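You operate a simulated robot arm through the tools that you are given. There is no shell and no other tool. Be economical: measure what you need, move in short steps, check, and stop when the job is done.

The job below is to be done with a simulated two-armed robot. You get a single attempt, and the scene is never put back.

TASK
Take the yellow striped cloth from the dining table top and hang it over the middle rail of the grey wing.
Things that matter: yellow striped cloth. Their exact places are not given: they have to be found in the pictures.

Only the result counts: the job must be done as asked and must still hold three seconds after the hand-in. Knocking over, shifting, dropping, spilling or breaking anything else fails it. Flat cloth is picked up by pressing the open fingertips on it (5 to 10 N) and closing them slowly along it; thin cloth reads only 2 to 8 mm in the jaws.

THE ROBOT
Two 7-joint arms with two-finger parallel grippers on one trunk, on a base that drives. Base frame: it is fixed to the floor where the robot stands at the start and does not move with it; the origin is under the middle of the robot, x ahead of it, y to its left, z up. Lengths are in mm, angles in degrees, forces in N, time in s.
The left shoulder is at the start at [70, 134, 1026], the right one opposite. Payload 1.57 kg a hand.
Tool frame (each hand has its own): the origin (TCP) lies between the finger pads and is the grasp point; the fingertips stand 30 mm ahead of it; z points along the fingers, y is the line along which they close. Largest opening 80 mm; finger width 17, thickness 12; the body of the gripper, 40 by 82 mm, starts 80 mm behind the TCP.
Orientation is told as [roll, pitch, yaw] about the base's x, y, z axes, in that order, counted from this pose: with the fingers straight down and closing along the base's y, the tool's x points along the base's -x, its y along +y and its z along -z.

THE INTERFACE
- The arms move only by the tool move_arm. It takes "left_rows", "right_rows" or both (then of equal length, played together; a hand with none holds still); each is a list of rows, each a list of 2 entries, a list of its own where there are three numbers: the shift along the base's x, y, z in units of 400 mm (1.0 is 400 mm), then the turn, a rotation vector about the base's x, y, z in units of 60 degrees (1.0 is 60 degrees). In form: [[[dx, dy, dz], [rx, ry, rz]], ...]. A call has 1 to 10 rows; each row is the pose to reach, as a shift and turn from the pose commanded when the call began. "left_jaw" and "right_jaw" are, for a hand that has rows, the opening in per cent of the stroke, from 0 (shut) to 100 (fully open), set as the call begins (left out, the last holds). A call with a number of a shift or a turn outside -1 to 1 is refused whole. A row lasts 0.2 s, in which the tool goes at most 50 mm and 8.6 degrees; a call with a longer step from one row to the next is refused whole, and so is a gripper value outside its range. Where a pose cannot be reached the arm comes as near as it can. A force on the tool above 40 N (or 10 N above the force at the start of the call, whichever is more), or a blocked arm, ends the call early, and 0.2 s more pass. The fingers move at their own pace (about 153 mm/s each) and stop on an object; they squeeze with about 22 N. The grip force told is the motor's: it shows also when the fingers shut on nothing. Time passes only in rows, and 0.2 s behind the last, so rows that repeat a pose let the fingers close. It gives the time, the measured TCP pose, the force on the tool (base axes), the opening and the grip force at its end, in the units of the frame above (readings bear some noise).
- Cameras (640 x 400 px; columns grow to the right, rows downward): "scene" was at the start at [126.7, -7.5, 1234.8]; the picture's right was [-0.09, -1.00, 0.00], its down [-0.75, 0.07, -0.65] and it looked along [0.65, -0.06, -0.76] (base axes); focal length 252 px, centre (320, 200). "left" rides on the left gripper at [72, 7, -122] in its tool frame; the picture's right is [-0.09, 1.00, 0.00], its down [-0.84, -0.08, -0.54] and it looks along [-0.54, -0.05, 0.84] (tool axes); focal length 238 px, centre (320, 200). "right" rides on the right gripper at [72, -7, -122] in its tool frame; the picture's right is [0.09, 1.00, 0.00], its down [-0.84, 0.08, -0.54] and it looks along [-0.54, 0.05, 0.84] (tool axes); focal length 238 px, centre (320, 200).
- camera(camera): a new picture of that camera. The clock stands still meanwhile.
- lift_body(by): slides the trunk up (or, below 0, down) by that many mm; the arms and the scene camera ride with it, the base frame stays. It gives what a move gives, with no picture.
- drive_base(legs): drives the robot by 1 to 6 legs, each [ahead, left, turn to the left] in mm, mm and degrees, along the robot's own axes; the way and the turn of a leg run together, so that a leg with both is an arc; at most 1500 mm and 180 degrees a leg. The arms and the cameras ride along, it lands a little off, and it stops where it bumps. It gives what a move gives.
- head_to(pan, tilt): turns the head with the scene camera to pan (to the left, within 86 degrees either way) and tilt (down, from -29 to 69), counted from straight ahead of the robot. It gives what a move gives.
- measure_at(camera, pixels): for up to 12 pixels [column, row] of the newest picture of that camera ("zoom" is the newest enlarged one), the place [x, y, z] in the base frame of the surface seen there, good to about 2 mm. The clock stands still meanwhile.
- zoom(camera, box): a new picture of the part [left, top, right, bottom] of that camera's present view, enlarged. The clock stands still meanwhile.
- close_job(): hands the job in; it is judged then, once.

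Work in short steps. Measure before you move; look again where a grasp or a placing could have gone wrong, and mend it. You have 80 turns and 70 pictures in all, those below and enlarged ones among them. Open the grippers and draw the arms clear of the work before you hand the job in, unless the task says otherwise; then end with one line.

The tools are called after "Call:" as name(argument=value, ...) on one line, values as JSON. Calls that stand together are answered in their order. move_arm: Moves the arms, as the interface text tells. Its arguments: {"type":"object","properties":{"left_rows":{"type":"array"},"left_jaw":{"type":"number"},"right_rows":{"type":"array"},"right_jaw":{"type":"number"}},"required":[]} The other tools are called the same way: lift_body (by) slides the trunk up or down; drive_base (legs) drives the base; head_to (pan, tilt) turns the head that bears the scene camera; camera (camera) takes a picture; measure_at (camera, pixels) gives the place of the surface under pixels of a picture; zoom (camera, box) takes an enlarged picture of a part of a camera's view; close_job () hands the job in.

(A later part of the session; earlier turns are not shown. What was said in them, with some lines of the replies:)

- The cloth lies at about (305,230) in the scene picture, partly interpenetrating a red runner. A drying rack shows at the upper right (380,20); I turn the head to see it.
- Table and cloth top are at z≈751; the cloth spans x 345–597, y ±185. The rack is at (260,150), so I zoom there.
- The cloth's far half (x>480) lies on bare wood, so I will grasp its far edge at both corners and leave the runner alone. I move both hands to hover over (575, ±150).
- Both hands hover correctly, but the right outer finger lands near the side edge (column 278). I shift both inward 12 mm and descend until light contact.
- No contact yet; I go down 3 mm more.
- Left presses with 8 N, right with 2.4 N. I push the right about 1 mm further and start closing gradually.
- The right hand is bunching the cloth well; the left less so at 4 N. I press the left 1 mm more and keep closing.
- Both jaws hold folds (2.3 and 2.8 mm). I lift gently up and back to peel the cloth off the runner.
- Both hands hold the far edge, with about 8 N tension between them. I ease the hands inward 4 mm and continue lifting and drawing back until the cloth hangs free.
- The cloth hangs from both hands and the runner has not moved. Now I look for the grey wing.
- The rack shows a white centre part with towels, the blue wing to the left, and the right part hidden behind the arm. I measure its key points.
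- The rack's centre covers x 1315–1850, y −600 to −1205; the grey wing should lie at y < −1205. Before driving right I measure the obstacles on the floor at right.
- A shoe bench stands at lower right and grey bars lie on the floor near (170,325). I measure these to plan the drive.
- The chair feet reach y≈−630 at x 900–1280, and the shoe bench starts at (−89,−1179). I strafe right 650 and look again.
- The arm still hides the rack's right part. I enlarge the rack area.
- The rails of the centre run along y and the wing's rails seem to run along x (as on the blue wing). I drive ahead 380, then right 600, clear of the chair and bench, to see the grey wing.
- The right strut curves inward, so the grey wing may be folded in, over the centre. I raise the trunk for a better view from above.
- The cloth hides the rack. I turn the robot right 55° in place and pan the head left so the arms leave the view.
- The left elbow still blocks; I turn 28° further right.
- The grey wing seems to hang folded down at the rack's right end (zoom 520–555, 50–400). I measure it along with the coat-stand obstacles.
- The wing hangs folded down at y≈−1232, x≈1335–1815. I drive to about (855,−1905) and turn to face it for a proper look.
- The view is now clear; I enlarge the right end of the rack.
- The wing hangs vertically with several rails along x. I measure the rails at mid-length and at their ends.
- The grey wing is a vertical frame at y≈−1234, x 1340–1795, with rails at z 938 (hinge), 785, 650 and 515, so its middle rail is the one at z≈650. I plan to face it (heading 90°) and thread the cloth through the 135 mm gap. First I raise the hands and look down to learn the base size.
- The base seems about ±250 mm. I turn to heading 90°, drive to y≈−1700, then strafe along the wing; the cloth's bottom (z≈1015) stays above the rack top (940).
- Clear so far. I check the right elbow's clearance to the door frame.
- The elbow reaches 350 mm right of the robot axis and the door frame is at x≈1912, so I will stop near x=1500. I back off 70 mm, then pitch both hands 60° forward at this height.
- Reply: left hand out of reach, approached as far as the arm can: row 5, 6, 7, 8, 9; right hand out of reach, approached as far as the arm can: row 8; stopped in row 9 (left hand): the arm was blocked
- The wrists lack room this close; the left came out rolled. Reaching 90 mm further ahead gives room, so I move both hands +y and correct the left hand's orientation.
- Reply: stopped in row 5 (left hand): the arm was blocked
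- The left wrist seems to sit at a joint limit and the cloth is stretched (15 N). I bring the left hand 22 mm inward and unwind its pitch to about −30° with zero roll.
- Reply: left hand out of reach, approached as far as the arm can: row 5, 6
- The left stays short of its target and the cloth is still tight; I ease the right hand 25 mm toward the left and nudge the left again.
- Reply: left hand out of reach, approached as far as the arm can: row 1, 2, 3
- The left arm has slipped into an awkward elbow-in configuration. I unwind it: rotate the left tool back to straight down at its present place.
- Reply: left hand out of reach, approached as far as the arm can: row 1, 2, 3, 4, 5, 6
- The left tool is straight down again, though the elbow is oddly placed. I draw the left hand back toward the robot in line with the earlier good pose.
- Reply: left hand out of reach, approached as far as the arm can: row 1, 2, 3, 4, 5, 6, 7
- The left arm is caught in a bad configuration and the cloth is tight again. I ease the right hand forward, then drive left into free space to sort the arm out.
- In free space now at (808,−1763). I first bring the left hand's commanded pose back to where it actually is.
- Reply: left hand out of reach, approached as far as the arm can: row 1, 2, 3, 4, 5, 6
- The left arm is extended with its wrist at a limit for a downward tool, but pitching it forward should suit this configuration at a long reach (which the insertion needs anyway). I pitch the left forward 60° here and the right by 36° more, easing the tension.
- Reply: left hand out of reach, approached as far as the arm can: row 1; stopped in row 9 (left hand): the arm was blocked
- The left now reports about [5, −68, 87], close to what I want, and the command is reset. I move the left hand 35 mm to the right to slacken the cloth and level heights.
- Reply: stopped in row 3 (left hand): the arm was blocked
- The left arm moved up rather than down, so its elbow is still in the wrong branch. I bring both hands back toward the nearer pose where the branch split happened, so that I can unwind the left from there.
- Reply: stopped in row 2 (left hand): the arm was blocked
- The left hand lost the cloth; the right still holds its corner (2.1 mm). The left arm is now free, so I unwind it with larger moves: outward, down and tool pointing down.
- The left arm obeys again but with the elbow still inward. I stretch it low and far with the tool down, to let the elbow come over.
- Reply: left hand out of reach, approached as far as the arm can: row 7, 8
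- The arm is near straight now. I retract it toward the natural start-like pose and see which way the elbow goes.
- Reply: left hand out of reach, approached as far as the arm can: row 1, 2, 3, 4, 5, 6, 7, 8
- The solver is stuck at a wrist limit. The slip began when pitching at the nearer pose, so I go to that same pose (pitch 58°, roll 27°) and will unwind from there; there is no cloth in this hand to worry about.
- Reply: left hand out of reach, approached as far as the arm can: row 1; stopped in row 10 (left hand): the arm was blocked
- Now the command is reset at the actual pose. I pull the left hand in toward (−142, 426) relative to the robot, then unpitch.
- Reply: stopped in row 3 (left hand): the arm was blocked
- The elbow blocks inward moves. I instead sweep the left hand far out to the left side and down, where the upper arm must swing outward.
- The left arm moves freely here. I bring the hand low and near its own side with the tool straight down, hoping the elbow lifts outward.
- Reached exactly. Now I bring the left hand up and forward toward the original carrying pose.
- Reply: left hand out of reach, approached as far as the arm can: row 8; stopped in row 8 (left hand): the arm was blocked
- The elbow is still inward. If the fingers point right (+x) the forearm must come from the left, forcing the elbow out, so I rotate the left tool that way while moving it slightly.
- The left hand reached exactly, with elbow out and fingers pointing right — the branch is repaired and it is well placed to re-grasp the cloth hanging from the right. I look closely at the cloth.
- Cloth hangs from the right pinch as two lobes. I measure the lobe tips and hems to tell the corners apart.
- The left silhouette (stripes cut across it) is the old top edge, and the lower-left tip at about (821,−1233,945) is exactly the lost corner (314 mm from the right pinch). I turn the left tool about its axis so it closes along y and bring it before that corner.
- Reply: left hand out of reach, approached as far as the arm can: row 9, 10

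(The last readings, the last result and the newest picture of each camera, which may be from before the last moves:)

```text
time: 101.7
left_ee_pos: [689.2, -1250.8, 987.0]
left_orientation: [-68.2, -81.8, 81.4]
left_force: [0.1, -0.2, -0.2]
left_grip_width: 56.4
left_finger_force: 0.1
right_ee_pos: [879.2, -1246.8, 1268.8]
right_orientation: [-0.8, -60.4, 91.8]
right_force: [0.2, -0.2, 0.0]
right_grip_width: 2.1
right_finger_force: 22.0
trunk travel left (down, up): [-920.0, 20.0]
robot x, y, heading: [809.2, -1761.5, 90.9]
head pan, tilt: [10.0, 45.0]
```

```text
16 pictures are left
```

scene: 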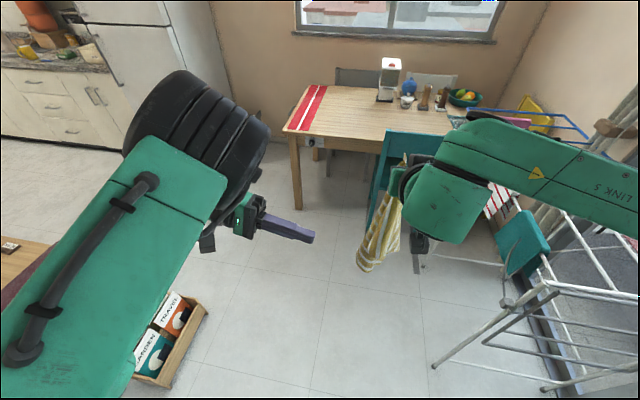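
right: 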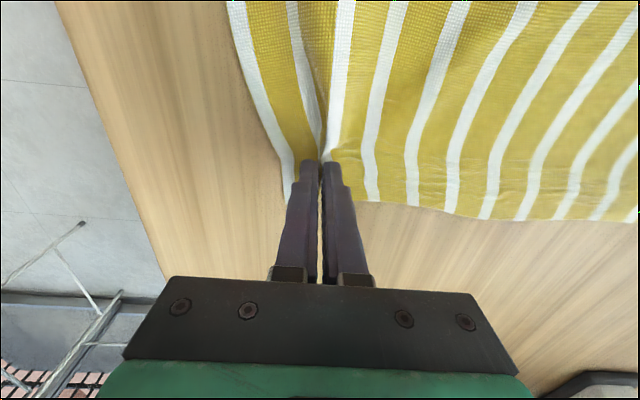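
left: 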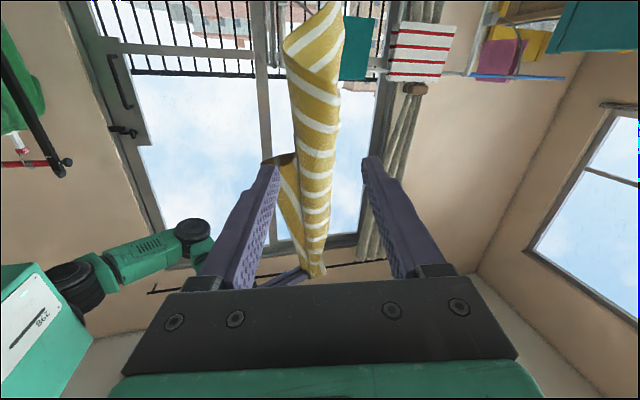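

The fingers straddle the cloth's line. I measure the cloth's lower part in this (inverted) view to aim at the corner.

Call:
measure_at(camera="left", pixels=[[338, 8], [325, 15], [290, 45], [310, 70], [338, 60], [335, 120], [315, 40], [325, 200]])

Call:
zoom(camera="left", box=[240, 0, 400, 120])

```text
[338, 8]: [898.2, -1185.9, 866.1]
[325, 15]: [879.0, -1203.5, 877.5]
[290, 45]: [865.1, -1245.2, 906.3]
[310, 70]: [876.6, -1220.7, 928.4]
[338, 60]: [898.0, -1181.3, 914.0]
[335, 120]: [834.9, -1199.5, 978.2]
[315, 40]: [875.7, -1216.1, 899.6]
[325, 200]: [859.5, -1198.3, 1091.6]
```

```text
3.33 times, centred on (320, 60) of left
```

zoom: 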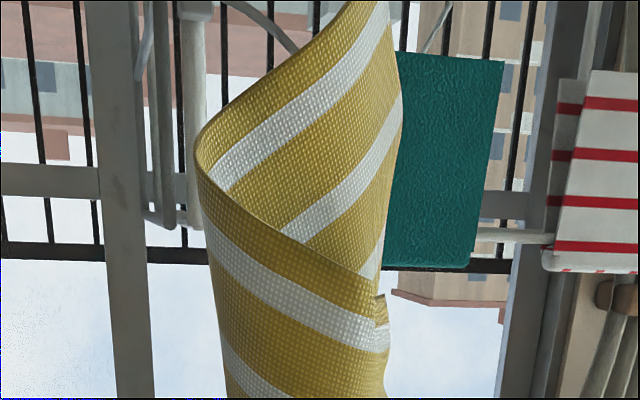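

The corner where the plain hem meets the top edge appears at left-pixel ≈(334,87), on the far (+y) side. I measure it precisely.

Call:
measure_at(camera="zoom", pixels=[[370, 290], [372, 310], [350, 280], [320, 262], [380, 345], [250, 215], [372, 380], [300, 300]])

```text
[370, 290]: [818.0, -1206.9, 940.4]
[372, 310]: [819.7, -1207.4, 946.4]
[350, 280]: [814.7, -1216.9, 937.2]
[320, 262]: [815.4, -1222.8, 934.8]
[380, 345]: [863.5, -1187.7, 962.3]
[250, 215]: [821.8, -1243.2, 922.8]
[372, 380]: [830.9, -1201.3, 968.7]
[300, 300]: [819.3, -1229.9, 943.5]
```

The cloth near that corner faces −x, so the left fingers cannot straddle it. I turn the right hand +90° about z, swinging the hanging cloth so the free edge points toward the left gripper.

Call:
move_arm(right_rows=[[[0, 0, 0], [0, 0, 0.125]], [[0, 0, 0], [0, 0, 0.25]], [[0, 0, 0], [0, 0, 0.375]], [[0, 0, 0], [0, 0, 0.5]], [[0, 0, 0], [0, 0, 0.625]], [[0, 0, 0], [0, 0, 0.75]], [[0, 0, 0], [0, 0, 0.875]], [[0, 0, 0], [0, 0, 1]]])

Call:
move_arm(right_rows=[[[0, 0, 0], [0, 0, 0.12]], [[0, 0, 0], [0, 0, 0.24]], [[0, 0, 0], [0, 0, 0.36]], [[0, 0, 0], [0, 0, 0.45]], [[0, 0, 0], [0, 0, 0.45]], [[0, 0, 0], [0, 0, 0.45]]])

Call:
camera(camera="left")

Call:
zoom(camera="scene", box=[270, 140, 430, 290])

```text
time: 103.5
left_ee_pos: [689.1, -1251.9, 987.4]
left_orientation: [-68.2, -81.7, 81.4]
left_force: [0.3, 0.7, 0.3]
left_grip_width: 55.6
left_finger_force: 0.1
right_ee_pos: [883.6, -1249.1, 1269.1]
right_orientation: [-1.7, -60.3, 131.7]
right_force: [-0.2, -0.4, 0.3]
right_grip_width: 2.2
right_finger_force: 21.7
right hand out of reach, approached as far as the arm can: row 6, 7, 8
trunk travel left (down, up): [-920.0, 20.0]
robot x, y, heading: [809.0, -1768.6, 90.9]
head pan, tilt: [10.0, 45.0]
```

```text
time: 104.9
left_ee_pos: [688.7, -1251.2, 987.0]
left_orientation: [-68.5, -81.7, 81.8]
left_force: [-0.9, 0.1, -0.4]
left_grip_width: 56.0
left_finger_force: 0.0
right_ee_pos: [869.6, -1255.3, 1267.3]
right_orientation: [-2.3, -60.4, 134.7]
right_force: [0.2, 0.3, -0.6]
right_grip_width: 2.0
right_finger_force: 21.6
right hand out of reach, approached as far as the arm can: row 1, 2, 3, 4, 5, 6
trunk travel left (down, up): [-920.0, 20.0]
robot x, y, heading: [808.9, -1758.7, 91.0]
head pan, tilt: [10.0, 45.0]
```

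```text
14 pictures are left
```

left: 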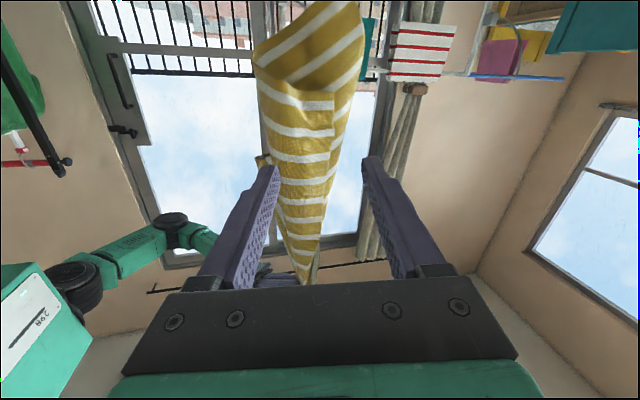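

```text
2.67 times, centred on (350, 215) of scene
```

zoom: 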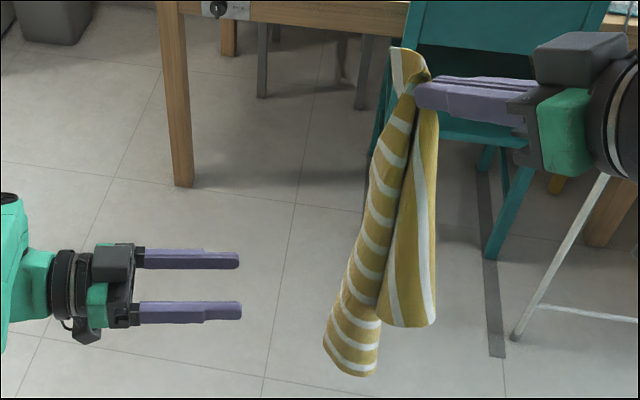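

The right reached 45° of turn; now the free edge (left view, line from (333,102) to (318,240)) faces the left gripper, with the sheet slanting away. Jaws fully open and advanced ~35 mm past the corner would catch it; I measure the corner.

Call:
measure_at(camera="left", pixels=[[331, 106], [328, 125], [322, 160], [312, 105], [295, 98], [275, 85], [345, 100], [335, 130]])

```text
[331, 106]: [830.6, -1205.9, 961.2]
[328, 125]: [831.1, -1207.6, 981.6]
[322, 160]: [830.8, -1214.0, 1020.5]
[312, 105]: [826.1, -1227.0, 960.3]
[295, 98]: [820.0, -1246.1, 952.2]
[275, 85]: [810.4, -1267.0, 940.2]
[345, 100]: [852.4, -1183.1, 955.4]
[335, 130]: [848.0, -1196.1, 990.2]
```

The free edge is at (831,−1206,961) with another layer behind at x≈850. I approach with the jaws at 50 mm, one finger just past the free edge, and stop just before contact.

Call:
move_arm(left_rows=[[[0.06, 0.02, -0.02], [0, 0, 0]], [[0.12, 0.04, -0.04], [0, 0, 0]], [[0.18, 0.06, -0.05], [0, 0, 0]], [[0.24, 0.06, -0.055], [0, 0, 0]], [[0.24, 0.06, -0.055], [0, 0, 0]]], left_jaw=63)

```text
time: 106.1
left_ee_pos: [785.7, -1237.7, 970.9]
left_orientation: [-68.0, -81.7, 81.3]
left_force: [-0.3, -0.5, -0.3]
left_grip_width: 50.3
left_finger_force: 0.0
left hand out of reach, approached as far as the arm can: row 2, 3, 4, 5
right_ee_pos: [870.3, -1255.3, 1267.2]
right_orientation: [-2.3, -60.4, 134.6]
right_force: [0.1, 0.2, -0.2]
right_grip_width: 2.4
right_finger_force: 21.8
trunk travel left (down, up): [-920.0, 20.0]
robot x, y, heading: [809.7, -1762.6, 90.9]
head pan, tilt: [10.0, 45.0]
```

The left is just short (reach limit), so I bring the cloth onto the jaws by moving the right hand 40 mm left and slightly nearer, then look.

Call:
move_arm(right_rows=[[[-0.03, -0.01, 0], [0, 0, 0]], [[-0.06, -0.02, 0], [0, 0, 0]], [[-0.09, -0.03, 0], [0, 0, 0]], [[-0.1, -0.03, 0], [0, 0, 0]], [[-0.1, -0.03, 0], [0, 0, 0]], [[-0.1, -0.03, 0], [0, 0, 0]]])

Call:
camera(camera="left")

```text
time: 107.5
left_ee_pos: [785.7, -1238.3, 970.6]
left_orientation: [-68.3, -81.8, 81.6]
left_force: [-0.1, -0.1, 0.5]
left_grip_width: 50.4
left_finger_force: 0.1
right_ee_pos: [828.9, -1267.6, 1267.9]
right_orientation: [-2.3, -60.3, 134.6]
right_force: [-0.7, -1.8, 0.0]
right_grip_width: 2.1
right_finger_force: 21.6
trunk travel left (down, up): [-920.0, 20.0]
robot x, y, heading: [804.7, -1758.2, 90.9]
head pan, tilt: [10.0, 45.0]
```

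```text
12 pictures are left
```

left: 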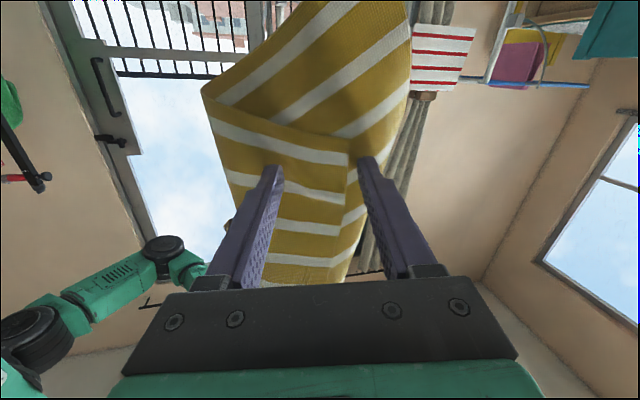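

The free edge and corner (348,155) lie between the fingertips, with the right finger just past the edge. I press the cloth 12 mm further in and close the left jaw.

Call:
move_arm(right_rows=[[[-0.02, 0, 0], [0, 0, 0]], [[-0.04, 0.0, 0], [0, 0, 0]], [[-0.04, 0.0, 0], [0, 0, 0]]])

Call:
move_arm(left_rows=[[[0, 0, 0], [0, 0, 0]], [[0, 0, 0], [0, 0, 0]], [[0, 0, 0], [0, 0, 0]], [[0, 0, 0], [0, 0, 0]]], left_jaw=0)

Call:
camera(camera="left")

```text
time: 108.3
left_ee_pos: [785.9, -1238.4, 971.3]
left_orientation: [-68.2, -81.7, 81.5]
left_force: [-0.1, -0.1, 0.3]
left_grip_width: 50.5
left_finger_force: 0.0
right_ee_pos: [814.3, -1266.7, 1269.6]
right_orientation: [-2.3, -60.4, 134.7]
right_force: [0.1, 0.6, 0.3]
right_grip_width: 2.4
right_finger_force: 22.4
trunk travel left (down, up): [-920.0, 20.0]
robot x, y, heading: [810.1, -1760.9, 91.0]
head pan, tilt: [10.0, 45.0]
```

```text
time: 109.3
left_ee_pos: [785.9, -1238.7, 970.8]
left_orientation: [-68.5, -81.7, 81.6]
left_force: [0.2, -0.6, 0.4]
left_grip_width: 1.9
left_finger_force: 22.1
right_ee_pos: [814.1, -1266.4, 1268.5]
right_orientation: [-2.2, -60.3, 134.6]
right_force: [-0.2, -0.4, -0.3]
right_grip_width: 2.1
right_finger_force: 21.8
trunk travel left (down, up): [-920.0, 20.0]
robot x, y, heading: [807.1, -1760.9, 90.6]
head pan, tilt: [10.0, 45.0]
```

```text
11 pictures are left
```

left: 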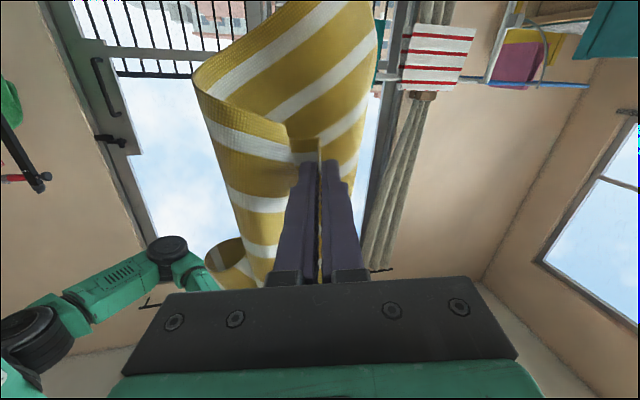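

The left jaw now holds the corner (1.9 mm, ridge visible between the pads). I raise the left hand to the right's height, spread the hands, and turn both mostly forward.

Call:
move_arm(left_rows=[[[0, 0, 0.1], [0, 0, 0.09]], [[-0.03, 0, 0.2], [0, 0, 0.18]], [[-0.07, 0, 0.3], [0, 0, 0.27]], [[-0.11, 0, 0.39], [0, 0, 0.36]], [[-0.15, -0.01, 0.48], [0, 0, 0.45]], [[-0.2, -0.02, 0.57], [0, 0, 0.55]], [[-0.25, -0.03, 0.66], [0, 0, 0.65]], [[-0.31, -0.03, 0.73], [0, 0, 0.75]], [[-0.31, -0.03, 0.74], [0, 0, 0.78]]], right_rows=[[[0, 0, 0], [0, 0, -0.12]], [[0.04, 0, 0], [0, 0, -0.24]], [[0.08, 0.01, 0], [0, 0, -0.36]], [[0.13, 0.02, 0], [0, 0, -0.48]], [[0.18, 0.03, 0], [0, 0, -0.6]], [[0.23, 0.04, 0], [0, 0, -0.72]], [[0.28, 0.05, 0], [0, 0, -0.84]], [[0.33, 0.06, 0], [0, 0, -0.96]], [[0.35, 0.06, 0], [0, 0, -0.98]]])

Call:
camera(camera="scene")

```text
time: 110.3
left_ee_pos: [723.4, -1245.2, 1019.2]
left_orientation: [-53.7, -68.1, 84.8]
left_force: [0.6, -0.1, 0.1]
left_grip_width: 1.9
left_finger_force: 21.4
left hand out of reach, approached as far as the arm can: row 1, 2
right_ee_pos: [854.9, -1262.5, 1269.9]
right_orientation: [-2.8, -60.3, 107.8]
right_force: [0.0, -0.5, -0.2]
right_grip_width: 2.2
right_finger_force: 21.8
trunk travel left (down, up): [-920.0, 20.0]
robot x, y, heading: [807.1, -1762.0, 90.9]
head pan, tilt: [10.0, 45.0]
stopped in row 5 (left hand): the arm was blocked; the commanded pose is now the measured one
```

```text
10 pictures are left
```

scene: 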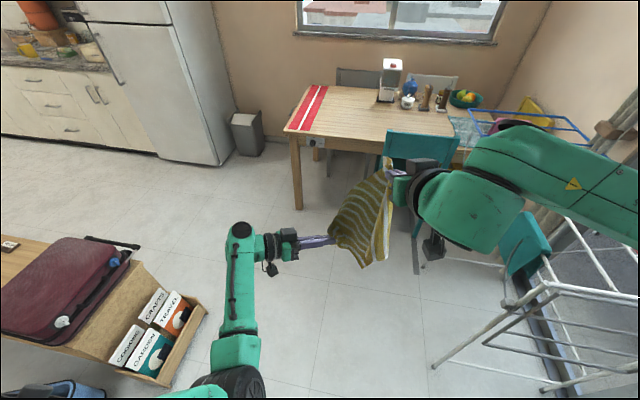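

The left is limited by its wrist twist; the earlier untwisted pose (closing vertically) moved freely. I twist the left tool back about its own finger axis while raising it; vertical closing also fits the 135 mm rail gap.

Call:
move_arm(left_rows=[[[0, -0.01, 0.03], [-0.107, -0.06, 0.028]], [[-0.01, -0.02, 0.07], [-0.215, -0.119, 0.056]], [[-0.02, -0.04, 0.12], [-0.322, -0.179, 0.083]], [[-0.03, -0.06, 0.18], [-0.43, -0.239, 0.111]], [[-0.04, -0.08, 0.24], [-0.537, -0.298, 0.139]], [[-0.05, -0.1, 0.3], [-0.644, -0.358, 0.167]], [[-0.06, -0.11, 0.36], [-0.751, -0.418, 0.194]], [[-0.07, -0.11, 0.41], [-0.859, -0.477, 0.222]], [[-0.083, -0.11, 0.45], [-0.966, -0.537, 0.25]], [[-0.083, -0.11, 0.45], [-0.966, -0.537, 0.25]]])

Call:
camera(camera="scene")

```text
time: 112.5
left_ee_pos: [695.8, -1286.9, 1199.0]
left_orientation: [-77.2, -4.0, 118.1]
left_force: [0.1, 0.4, -0.3]
left_grip_width: 1.9
left_finger_force: 22.3
right_ee_pos: [862.0, -1259.7, 1268.4]
right_orientation: [-2.3, -60.3, 107.3]
right_force: [-0.1, 0.4, 0.9]
right_grip_width: 2.1
right_finger_force: 21.6
trunk travel left (down, up): [-920.0, 20.0]
robot x, y, heading: [808.3, -1760.5, 90.9]
head pan, tilt: [10.0, 45.0]
```

```text
9 pictures are left
```

scene: 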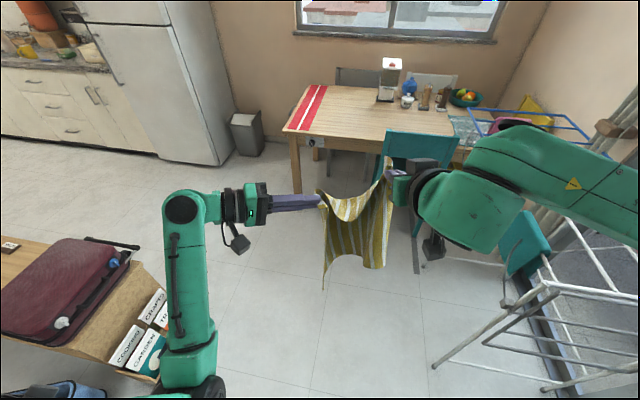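

Both hands now hold the top edge properly and the left reaches exactly. I level and spread the hands, and turn the left fingers more forward.

Call:
move_arm(left_rows=[[[-0.015, 0.015, 0.03], [0, 0, 0.11]], [[-0.03, 0.03, 0.06], [0, 0, 0.22]], [[-0.045, 0.045, 0.09], [0, 0, 0.33]], [[-0.06, 0.06, 0.12], [0, 0, 0.44]], [[-0.075, 0.075, 0.15], [0, 0, 0.55]], [[-0.0825, 0.0875, 0.1575], [0, 0, 0.65]], [[-0.0825, 0.0875, 0.1575], [0, 0, 0.65]]], right_rows=[[[0.036, 0.005, 0], [0, 0, -0.04]], [[0.072, 0.01, 0], [0, 0, -0.08]], [[0.108, 0.015, 0], [0, 0, -0.12]], [[0.144, 0.02, 0], [0, 0, -0.16]], [[0.18, 0.025, 0], [0, 0, -0.2]], [[0.21, 0.025, 0], [0, 0, -0.25]], [[0.21, 0.025, 0], [0, 0, -0.25]]])

```text
time: 114.1
left_ee_pos: [662.7, -1252.6, 1260.3]
left_orientation: [-77.2, -3.9, 157.1]
left_force: [0.1, 0.1, -0.1]
left_grip_width: 2.0
left_finger_force: 21.5
right_ee_pos: [943.1, -1247.7, 1267.3]
right_orientation: [-2.3, -60.3, 92.2]
right_force: [-0.2, -0.2, 0.2]
right_grip_width: 2.5
right_finger_force: 21.9
trunk travel left (down, up): [-920.0, 20.0]
robot x, y, heading: [809.2, -1761.8, 90.9]
head pan, tilt: [10.0, 45.0]
```

All is level with a slack, straight top edge. I draw the hands back 25 mm, lower the right by 20 mm, and lower the trunk 560 mm so the hands match the gap between the rails at z 650 and 785; then I strafe to the wing.

Call:
move_arm(left_rows=[[[0, -0.03, 0], [0, 0, 0]], [[0, -0.0625, 0], [0, 0, 0]], [[0, -0.0625, 0], [0, 0, 0]]], right_rows=[[[0, -0.03, -0.025], [0, 0, 0]], [[0, -0.0625, -0.05], [0, 0, 0]], [[0, -0.0625, -0.05], [0, 0, 0]]])

Call:
lift_body(by=-560)

Call:
drive_base(legs=[[-25, 0, -0.9], [0, -710, 0]])

Call:
head_to(pan=0, tilt=50)

Call:
camera(camera="scene")

```text
time: 114.9
left_ee_pos: [640.3, -1272.0, 1246.2]
left_orientation: [-71.9, -13.6, 156.3]
left_force: [5.3, 0.5, -0.3]
left_grip_width: 2.1
left_finger_force: 21.9
left hand out of reach, approached as far as the arm can: row 2, 3
right_ee_pos: [941.6, -1273.1, 1248.2]
right_orientation: [-2.2, -60.3, 92.5]
right_force: [-5.4, 0.1, -0.3]
right_grip_width: 2.1
right_finger_force: 22.0
trunk travel left (down, up): [-920.0, 20.0]
robot x, y, heading: [808.4, -1759.1, 90.9]
head pan, tilt: [10.0, 45.0]
stopped in row 3 (left hand): the arm was blocked; the commanded pose is now the measured one
```

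```text
refused: -560 is not a number from -400 to 400
```

```text
time: 119.2
left_ee_pos: [1293.5, -1304.7, 1245.0]
left_orientation: [-73.2, -12.3, 156.7]
left_force: [4.0, 0.0, -0.2]
left_grip_width: 1.8
left_finger_force: 22.0
right_ee_pos: [1593.7, -1306.3, 1257.1]
right_orientation: [-6.1, -60.6, 96.2]
right_force: [-3.8, 0.9, -0.6]
right_grip_width: 2.0
right_finger_force: 22.2
trunk travel left (down, up): [-920.0, 20.0]
robot x, y, heading: [1501.6, -1783.0, 91.1]
head pan, tilt: [10.0, 45.0]
stopped in leg 2: the robot was blocked; the commanded pose is now the measured one
```

```text
time: 119.9
left_ee_pos: [1293.4, -1303.0, 1244.3]
left_orientation: [-73.4, -12.3, 157.2]
left_force: [5.5, 0.2, 0.0]
left_grip_width: 1.8
left_finger_force: 21.4
right_ee_pos: [1593.5, -1304.3, 1255.2]
right_orientation: [-6.3, -60.5, 96.5]
right_force: [-5.9, 0.2, -0.5]
right_grip_width: 1.9
right_finger_force: 22.3
trunk travel left (down, up): [-920.0, 20.0]
robot x, y, heading: [1507.7, -1780.1, 91.4]
head pan, tilt: [0.0, 50.0]
```

```text
8 pictures are left
```

scene: 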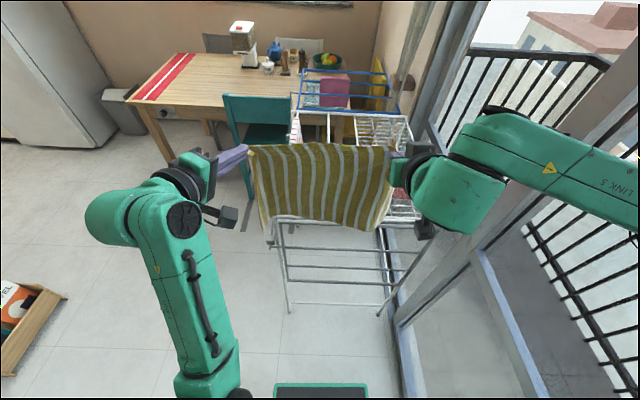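

The drive was stopped at x≈1505 (right elbow near the door frame, I think). I measure the base's front edge and the door frame to judge the room left.

Call:
measure_at(camera="scene", pixels=[[320, 388], [367, 388], [276, 388], [405, 330], [480, 262], [630, 200], [600, 170], [500, 290]])

Call:
head_to(pan=-75, tilt=40)

Call:
camera(camera="scene")

```text
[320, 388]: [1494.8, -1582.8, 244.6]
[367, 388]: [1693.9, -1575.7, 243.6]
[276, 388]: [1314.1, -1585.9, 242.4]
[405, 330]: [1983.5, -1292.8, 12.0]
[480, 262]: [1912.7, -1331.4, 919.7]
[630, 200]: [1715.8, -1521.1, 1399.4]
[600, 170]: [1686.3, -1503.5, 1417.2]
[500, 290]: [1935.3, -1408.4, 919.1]
```

```text
time: 121.3
left_ee_pos: [1293.6, -1305.1, 1243.7]
left_orientation: [-73.3, -12.2, 157.1]
left_force: [5.2, -0.3, -0.4]
left_grip_width: 1.7
left_finger_force: 21.8
right_ee_pos: [1593.4, -1304.0, 1257.5]
right_orientation: [-6.4, -60.6, 96.7]
right_force: [-4.6, -0.4, 0.4]
right_grip_width: 2.3
right_finger_force: 21.7
trunk travel left (down, up): [-920.0, 20.0]
robot x, y, heading: [1503.8, -1783.8, 91.2]
head pan, tilt: [-75.0, 40.0]
```

```text
7 pictures are left
```

scene: 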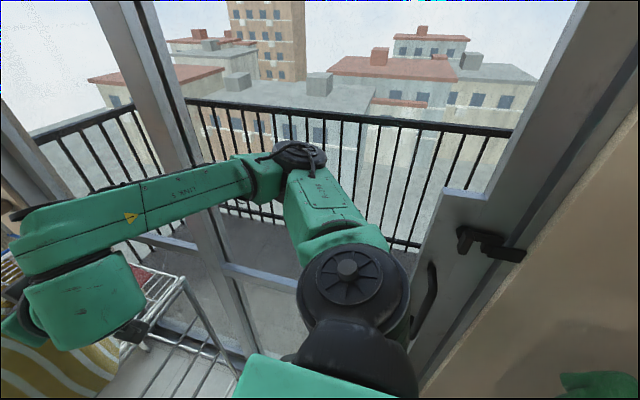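

The base is ±200 mm and the right elbow is what touches near the door frame. Turning the robot right to heading 80° at x≈1400 moves the cloth right and the elbow away; then I re-place both hands before the wing, left fingers pointing more to the right (its comfortable pose).

Call:
drive_base(legs=[[0, 60, 0], [8, 42, -11.2]])

Call:
move_arm(left_rows=[[[0.03, -0.01, 0], [0, 0, -0.1]], [[0.07, -0.02, 0], [0, 0, -0.2]], [[0.11, -0.03, 0], [0, 0, -0.3]], [[0.15, -0.045, 0], [0, 0, -0.4]], [[0.19, -0.06, 0], [0, 0, -0.5]], [[0.2075, -0.065, 0], [0, 0, -0.58]], [[0.2075, -0.065, 0], [0, 0, -0.58]]], right_rows=[[[0.0, 0.01, 0], [0, 0, 0]], [[0.04, 0.02, -0.01], [0, 0, 0]], [[0.08, 0.03, -0.02], [0, 0, 0]], [[0.12, 0.04, -0.02], [0, 0, 0]], [[0.16, 0.04, -0.02], [0, 0, 0]], [[0.2, 0.04, -0.02], [0, 0, 0]], [[0.2, 0.04, -0.02], [0, 0, 0]]])

Call:
head_to(pan=10, tilt=50)

Call:
camera(camera="scene")

```text
time: 123.0
left_ee_pos: [1336.7, -1260.2, 1247.5]
left_orientation: [-72.1, -14.0, 145.6]
left_force: [5.7, -1.6, 0.2]
left_grip_width: 1.9
left_finger_force: 22.2
right_ee_pos: [1630.0, -1319.2, 1246.4]
right_orientation: [-1.7, -60.2, 81.3]
right_force: [-4.8, 1.9, 0.1]
right_grip_width: 1.8
right_finger_force: 22.2
trunk travel left (down, up): [-920.0, 20.0]
robot x, y, heading: [1405.4, -1771.4, 80.0]
head pan, tilt: [-75.0, 40.0]
```

```text
time: 124.7
left_ee_pos: [1415.8, -1285.6, 1245.5]
left_orientation: [-72.0, -13.8, 110.6]
left_force: [-0.1, 0.0, -0.4]
left_grip_width: 1.9
left_finger_force: 22.2
right_ee_pos: [1709.4, -1302.0, 1237.5]
right_orientation: [-2.0, -60.2, 81.3]
right_force: [-0.6, -1.4, 0.7]
right_grip_width: 2.3
right_finger_force: 22.0
trunk travel left (down, up): [-920.0, 20.0]
robot x, y, heading: [1406.4, -1774.0, 80.1]
head pan, tilt: [-75.0, 40.0]
```

```text
time: 126.2
left_ee_pos: [1416.1, -1286.7, 1245.4]
left_orientation: [-72.1, -13.9, 110.7]
left_force: [-0.7, -0.7, 0.9]
left_grip_width: 2.1
left_finger_force: 22.0
right_ee_pos: [1710.3, -1301.8, 1237.9]
right_orientation: [-1.9, -60.2, 81.5]
right_force: [1.0, -0.3, -0.8]
right_grip_width: 2.3
right_finger_force: 21.5
trunk travel left (down, up): [-920.0, 20.0]
robot x, y, heading: [1403.7, -1769.0, 80.1]
head pan, tilt: [10.0, 50.0]
```

```text
6 pictures are left
```

scene: 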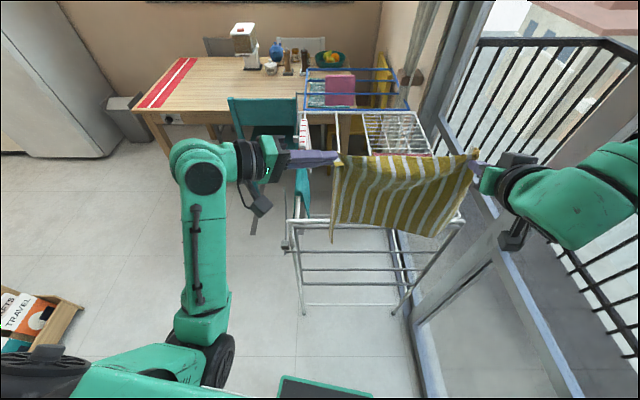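

Both hands reach their places exactly: tips at (1443,−1276) and (1714,−1276), centred on the wing. I lower the trunk 555 mm in two steps so the tips come level with the gap above the middle rail.

Call:
lift_body(by=-380)

Call:
lift_body(by=-175)

Call:
camera(camera="scene")

```text
time: 129.9
left_ee_pos: [1416.7, -1286.1, 864.9]
left_orientation: [-72.0, -13.8, 110.7]
left_force: [0.4, 0.3, -1.1]
left_grip_width: 2.0
left_finger_force: 22.3
right_ee_pos: [1709.3, -1302.4, 858.5]
right_orientation: [-1.8, -60.2, 81.5]
right_force: [-0.3, -0.2, -1.0]
right_grip_width: 2.3
right_finger_force: 22.3
trunk travel left (down, up): [-540.0, 400.0]
robot x, y, heading: [1406.8, -1772.1, 80.0]
head pan, tilt: [10.0, 50.0]
```

```text
time: 131.9
left_ee_pos: [1416.3, -1287.6, 690.9]
left_orientation: [-72.0, -13.8, 110.8]
left_force: [-0.5, -0.6, 0.3]
left_grip_width: 1.7
left_finger_force: 21.7
right_ee_pos: [1709.0, -1301.8, 682.2]
right_orientation: [-1.8, -60.3, 81.5]
right_force: [-0.5, 0.8, -0.7]
right_grip_width: 2.1
right_finger_force: 22.3
trunk travel left (down, up): [-365.0, 575.0]
robot x, y, heading: [1404.5, -1773.2, 80.1]
head pan, tilt: [10.0, 50.0]
```

```text
5 pictures are left
```

scene: 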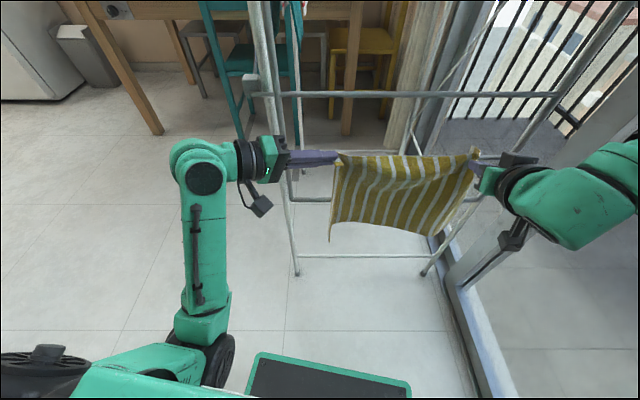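

The cloth hangs right in front of the wing, tips level with the gap above the middle rail. I push both hands slowly through the gap (≈+y 115–125 mm), turning the left fingers more forward.

Call:
move_arm(left_rows=[[[0.0, 0.02, 0], [0, 0, 0.07]], [[0.004, 0.05, 0], [0, 0, 0.14]], [[0.008, 0.08, 0], [0, 0, 0.21]], [[0.012, 0.11, 0], [0, 0, 0.28]], [[0.016, 0.14, 0], [0, 0, 0.35]], [[0.02, 0.17, 0], [0, 0, 0.43]], [[0.024, 0.2, 0], [0, 0, 0.51]], [[0.028, 0.23, 0], [0, 0, 0.59]], [[0.0325, 0.26, 0], [0, 0, 0.66]], [[0.0325, 0.278, 0], [0, 0, 0.66]]], right_rows=[[[0, 0.04, 0], [0, 0, 0]], [[0, 0.075, 0], [0, 0, 0]], [[0, 0.11, 0], [0, 0, 0]], [[0, 0.145, 0], [0, 0, 0]], [[0, 0.18, 0], [0, 0, 0]], [[0, 0.21, 0], [0, 0, 0]], [[0, 0.24, 0], [0, 0, 0]], [[0, 0.27, 0], [0, 0, 0]], [[0, 0.295, 0], [0, 0, 0]], [[0, 0.3125, 0], [0, 0, 0]]])

Call:
camera(camera="scene")

```text
time: 134.1
left_ee_pos: [1420.3, -1173.8, 682.6]
left_orientation: [-70.6, -16.1, 150.7]
left_force: [3.2, -2.1, -0.4]
left_grip_width: 1.8
left_finger_force: 22.5
right_ee_pos: [1709.3, -1177.7, 683.7]
right_orientation: [-1.9, -60.3, 81.6]
right_force: [-0.8, -0.4, -0.8]
right_grip_width: 2.3
right_finger_force: 21.9
trunk travel left (down, up): [-365.0, 575.0]
robot x, y, heading: [1407.5, -1768.1, 80.1]
head pan, tilt: [10.0, 50.0]
```

```text
4 pictures are left
```

scene: 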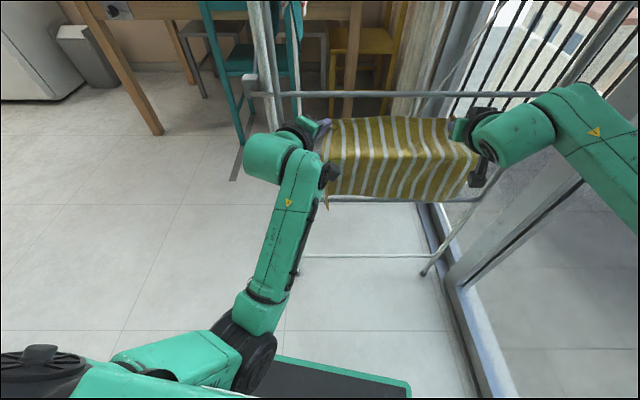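

The cloth now drapes over the middle rail with the crease at row ≈160 and the outer part hanging down. I measure the crease and hem to check the balance before releasing.

Call:
measure_at(camera="scene", pixels=[[400, 158], [400, 175], [400, 193], [400, 125], [340, 188], [460, 195], [400, 198], [350, 96]])

Call:
move_arm(left_rows=[[[0, 0.02, 0], [0, 0, 0]], [[0, 0.04, 0], [0, 0, 0]], [[0, 0.04, 0], [0, 0, 0]]], right_rows=[[[0, 0.02, -0.01], [0, 0, 0]], [[0, 0.04, -0.02], [0, 0, 0]], [[0, 0.04, -0.03], [0, 0, 0]]])

```text
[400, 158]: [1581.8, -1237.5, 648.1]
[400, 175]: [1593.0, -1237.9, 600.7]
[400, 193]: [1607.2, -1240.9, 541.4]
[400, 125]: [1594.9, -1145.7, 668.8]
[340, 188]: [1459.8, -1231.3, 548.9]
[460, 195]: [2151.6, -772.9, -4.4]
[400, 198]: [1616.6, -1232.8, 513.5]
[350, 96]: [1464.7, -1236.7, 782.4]
```

```text
time: 134.7
left_ee_pos: [1423.8, -1163.2, 685.7]
left_orientation: [-71.1, -16.7, 150.3]
left_force: [14.7, -8.6, 3.9]
left_grip_width: 2.0
left_finger_force: 22.3
right_ee_pos: [1712.4, -1168.3, 677.3]
right_orientation: [-1.5, -60.3, 81.1]
right_force: [-0.6, 0.2, -0.5]
right_grip_width: 2.4
right_finger_force: 22.4
trunk travel left (down, up): [-365.0, 575.0]
robot x, y, heading: [1403.9, -1772.2, 80.0]
head pan, tilt: [10.0, 50.0]
stopped in row 2 (left hand): the force on the tool passed its limit (the readings are from after the stop); the commanded pose is now the measured one
```

Balance is good (outer ≈115 mm, inner ≈125 mm). The left touched something (15 N), so I ease it back 8 mm and open both jaws.

Call:
move_arm(left_rows=[[[0, -0.02, 0], [0, 0, 0]], [[0, -0.02, 0], [0, 0, 0]], [[0, -0.02, 0], [0, 0, 0]], [[0, -0.02, 0], [0, 0, 0]], [[0, -0.02, 0], [0, 0, 0]]], right_rows=[[[0, 0, 0], [0, 0, 0]], [[0, 0, 0], [0, 0, 0]], [[0, 0, 0], [0, 0, 0]], [[0, 0, 0], [0, 0, 0]], [[0, 0, 0], [0, 0, 0]]], left_jaw=25, right_jaw=40)

Call:
camera(camera="scene")

```text
time: 135.2
left_ee_pos: [1423.1, -1164.2, 686.9]
left_orientation: [-71.0, -17.4, 150.4]
left_force: [18.6, -4.4, -8.6]
left_grip_width: 20.0
left_finger_force: 0.1
right_ee_pos: [1716.2, -1165.7, 673.6]
right_orientation: [-1.6, -60.1, 80.8]
right_force: [-0.1, -0.7, 0.5]
right_grip_width: 32.1
right_finger_force: 0.1
trunk travel left (down, up): [-365.0, 575.0]
robot x, y, heading: [1404.6, -1772.3, 79.7]
head pan, tilt: [10.0, 50.0]
stopped in row 2 (left hand): the force on the tool passed its limit (the readings are from after the stop); the commanded pose is now the measured one
```

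```text
3 pictures are left
```

scene: 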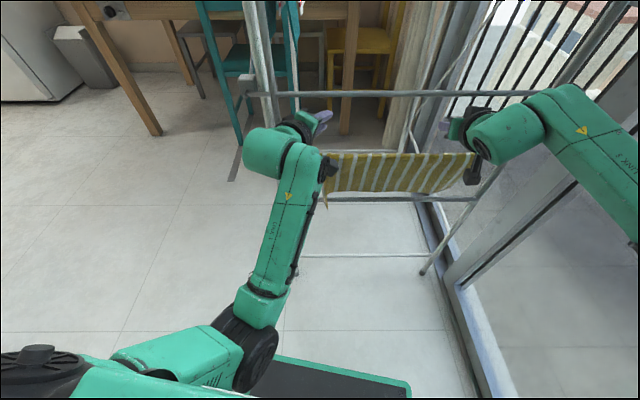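

The cloth hangs over the middle rail on both sides and is free of the jaws. The left hand leans on the wing's side bar (+18 N), so I ease it +x and up, shut its empty fingers, and draw both hands out.

Call:
move_arm(left_rows=[[[0.02, 0, 0.01], [0, 0, 0]], [[0.035, 0, 0.025], [0, 0, 0]], [[0.04, -0.04, 0.04], [0, 0, 0]], [[0.045, -0.1, 0.04], [0, 0, 0]], [[0.05, -0.16, 0.04], [0, 0, 0]], [[0.05, -0.22, 0.04], [0, 0, 0]], [[0.05, -0.28, 0.04], [0, 0, 0]]], right_rows=[[[0, 0, 0.0], [0, 0, 0]], [[0, -0.04, 0.023], [0, 0, 0]], [[0, -0.1, 0.057], [0, 0, 0]], [[0, -0.16, 0.09], [0, 0, 0]], [[0, -0.22, 0.125], [0, 0, 0]], [[0, -0.28, 0.16], [0, 0, 0]], [[0, -0.34, 0.195], [0, 0, 0]]], left_jaw=0)

```text
time: 136.1
left_ee_pos: [1414.3, -1169.1, 712.3]
left_orientation: [-71.3, -22.7, 152.6]
left_force: [16.6, -6.1, -5.3]
left_grip_width: 0.0
left_finger_force: 21.2
right_ee_pos: [1716.0, -1209.8, 699.7]
right_orientation: [-1.4, -60.2, 80.7]
right_force: [-0.5, 1.0, 0.5]
right_grip_width: 32.1
right_finger_force: 0.0
trunk travel left (down, up): [-365.0, 575.0]
robot x, y, heading: [1407.1, -1771.2, 79.7]
head pan, tilt: [10.0, 50.0]
stopped in row 4 (left hand): the force on the tool passed its limit (the readings are from after the stop); the commanded pose is now the measured one
```

The left still presses on the side bar because its arm cannot simply pull back. I shift the whole robot 20 mm right to come off the bar, then retrace the insertion path (turning the left fingers back while withdrawing), with the right hand withdrawing too.

Call:
drive_base(legs=[[0, -18, 0]])

Call:
move_arm(left_rows=[[[0, -0.01, -0.03], [0, 0, -0.04]], [[0, -0.03, -0.04], [0, 0.03, -0.1]], [[0, -0.06, -0.04], [0, 0.03, -0.17]], [[0, -0.09, -0.04], [0, 0.03, -0.24]], [[0, -0.12, -0.04], [0, 0.03, -0.31]], [[0, -0.16, -0.04], [0, 0.03, -0.39]], [[0, -0.2, -0.04], [0, 0.03, -0.48]], [[0, -0.24, -0.04], [0, 0.03, -0.57]], [[0, -0.27, -0.04], [0, 0.03, -0.66]], [[0, -0.29, -0.04], [0, 0.03, -0.68]]], right_rows=[[[0, -0.03, 0.017], [0, 0, 0]], [[0, -0.06, 0.035], [0, 0, 0]], [[0, -0.1, 0.057], [0, 0, 0]], [[0, -0.14, 0.08], [0, 0, 0]], [[0, -0.18, 0.1], [0, 0, 0]], [[0, -0.2, 0.115], [0, 0, 0]], [[0, -0.22, 0.127], [0, 0, 0]], [[0, -0.24, 0.139], [0, 0, 0]], [[0, -0.25, 0.144], [0, 0, 0]], [[0, -0.25, 0.144], [0, 0, 0]]])

Call:
camera(camera="scene")

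```text
time: 136.9
left_ee_pos: [1428.8, -1172.4, 711.3]
left_orientation: [-71.4, -22.7, 153.1]
left_force: [0.8, 0.4, 0.7]
left_grip_width: 0.0
left_finger_force: 21.4
right_ee_pos: [1732.5, -1212.4, 699.6]
right_orientation: [-1.7, -60.2, 81.0]
right_force: [1.1, 0.4, 0.6]
right_grip_width: 31.8
right_finger_force: 0.0
trunk travel left (down, up): [-365.0, 575.0]
robot x, y, heading: [1422.5, -1775.4, 79.8]
head pan, tilt: [10.0, 50.0]
```

```text
time: 139.1
left_ee_pos: [1412.8, -1280.4, 688.8]
left_orientation: [-70.9, -22.6, 112.3]
left_force: [-0.4, 0.5, -0.5]
left_grip_width: 0.1
left_finger_force: 21.7
right_ee_pos: [1711.2, -1299.7, 758.3]
right_orientation: [-4.2, -59.4, 83.8]
right_force: [0.3, -0.7, -0.8]
right_grip_width: 32.2
right_finger_force: 0.0
trunk travel left (down, up): [-365.0, 575.0]
robot x, y, heading: [1423.5, -1773.7, 80.2]
head pan, tilt: [10.0, 50.0]
```

```text
2 pictures are left
```

scene: 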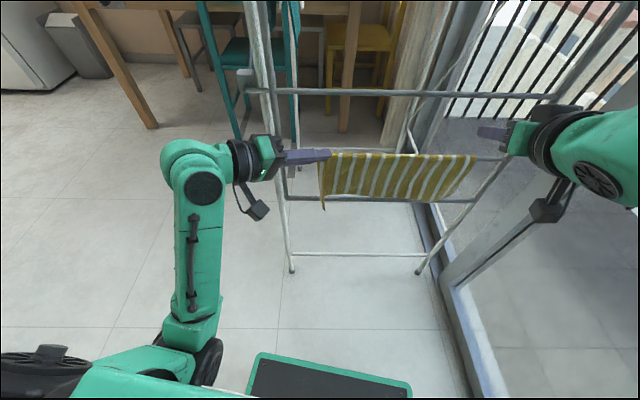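

Both hands are clear of the wing and the cloth hangs evenly over the middle rail. I drive away to the left, open the left gripper and check once more.

Call:
drive_base(legs=[[-15, 0, 0], [-85, 394, 0]])

Call:
move_arm(left_rows=[[[0, 0, 0], [0, 0, 0]], [[0, 0, 0], [0, 0, 0]]], left_jaw=60)

Call:
head_to(pan=-18, tilt=30)

Call:
camera(camera="scene")

```text
time: 142.0
left_ee_pos: [1024.7, -1314.2, 695.9]
left_orientation: [-70.1, -23.7, 111.3]
left_force: [0.2, 0.2, -1.3]
left_grip_width: 0.0
left_finger_force: 21.6
right_ee_pos: [1326.6, -1339.9, 759.3]
right_orientation: [-1.8, -60.1, 80.6]
right_force: [-0.5, -0.6, 0.5]
right_grip_width: 32.1
right_finger_force: 0.1
trunk travel left (down, up): [-365.0, 575.0]
robot x, y, heading: [1015.1, -1801.7, 79.0]
head pan, tilt: [10.0, 50.0]
```

```text
time: 142.6
left_ee_pos: [1023.6, -1315.3, 695.5]
left_orientation: [-70.0, -23.9, 111.2]
left_force: [0.0, 0.4, -0.3]
left_grip_width: 48.4
left_finger_force: 0.1
right_ee_pos: [1326.8, -1340.2, 760.0]
right_orientation: [-1.8, -60.1, 80.5]
right_force: [-0.3, 0.2, -0.3]
right_grip_width: 32.1
right_finger_force: 0.0
trunk travel left (down, up): [-365.0, 575.0]
robot x, y, heading: [1017.5, -1803.0, 78.9]
head pan, tilt: [10.0, 50.0]
```

```text
time: 143.5
left_ee_pos: [1023.3, -1315.1, 695.6]
left_orientation: [-70.0, -23.8, 111.1]
left_force: [-0.2, -0.3, -0.2]
left_grip_width: 47.9
left_finger_force: 0.0
right_ee_pos: [1327.5, -1340.6, 759.4]
right_orientation: [-1.8, -60.3, 80.4]
right_force: [-0.3, 0.4, 0.1]
right_grip_width: 32.0
right_finger_force: 0.1
trunk travel left (down, up): [-365.0, 575.0]
robot x, y, heading: [1015.1, -1798.9, 79.2]
head pan, tilt: [-18.0, 30.0]
```

```text
1 pictures are left
5 turns are left
```

scene: 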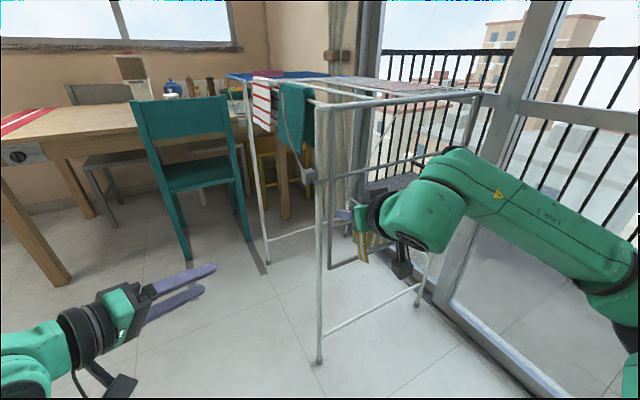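

The rack stands unmoved, the cloth shows draped over the rail behind the right hand (360,235), and both grippers are open and clear. I hand the job in.

Call:
close_job()

```text
The job is handed in.
```

The yellow striped cloth hangs over the middle rail of the grey wing, about evenly on both sides. The right hand partly hid it in my last picture. The left hand lost one corner on the way, and I caught it again in the air. It also pressed on the wing's side bar while withdrawing, but the rack still looked in place.
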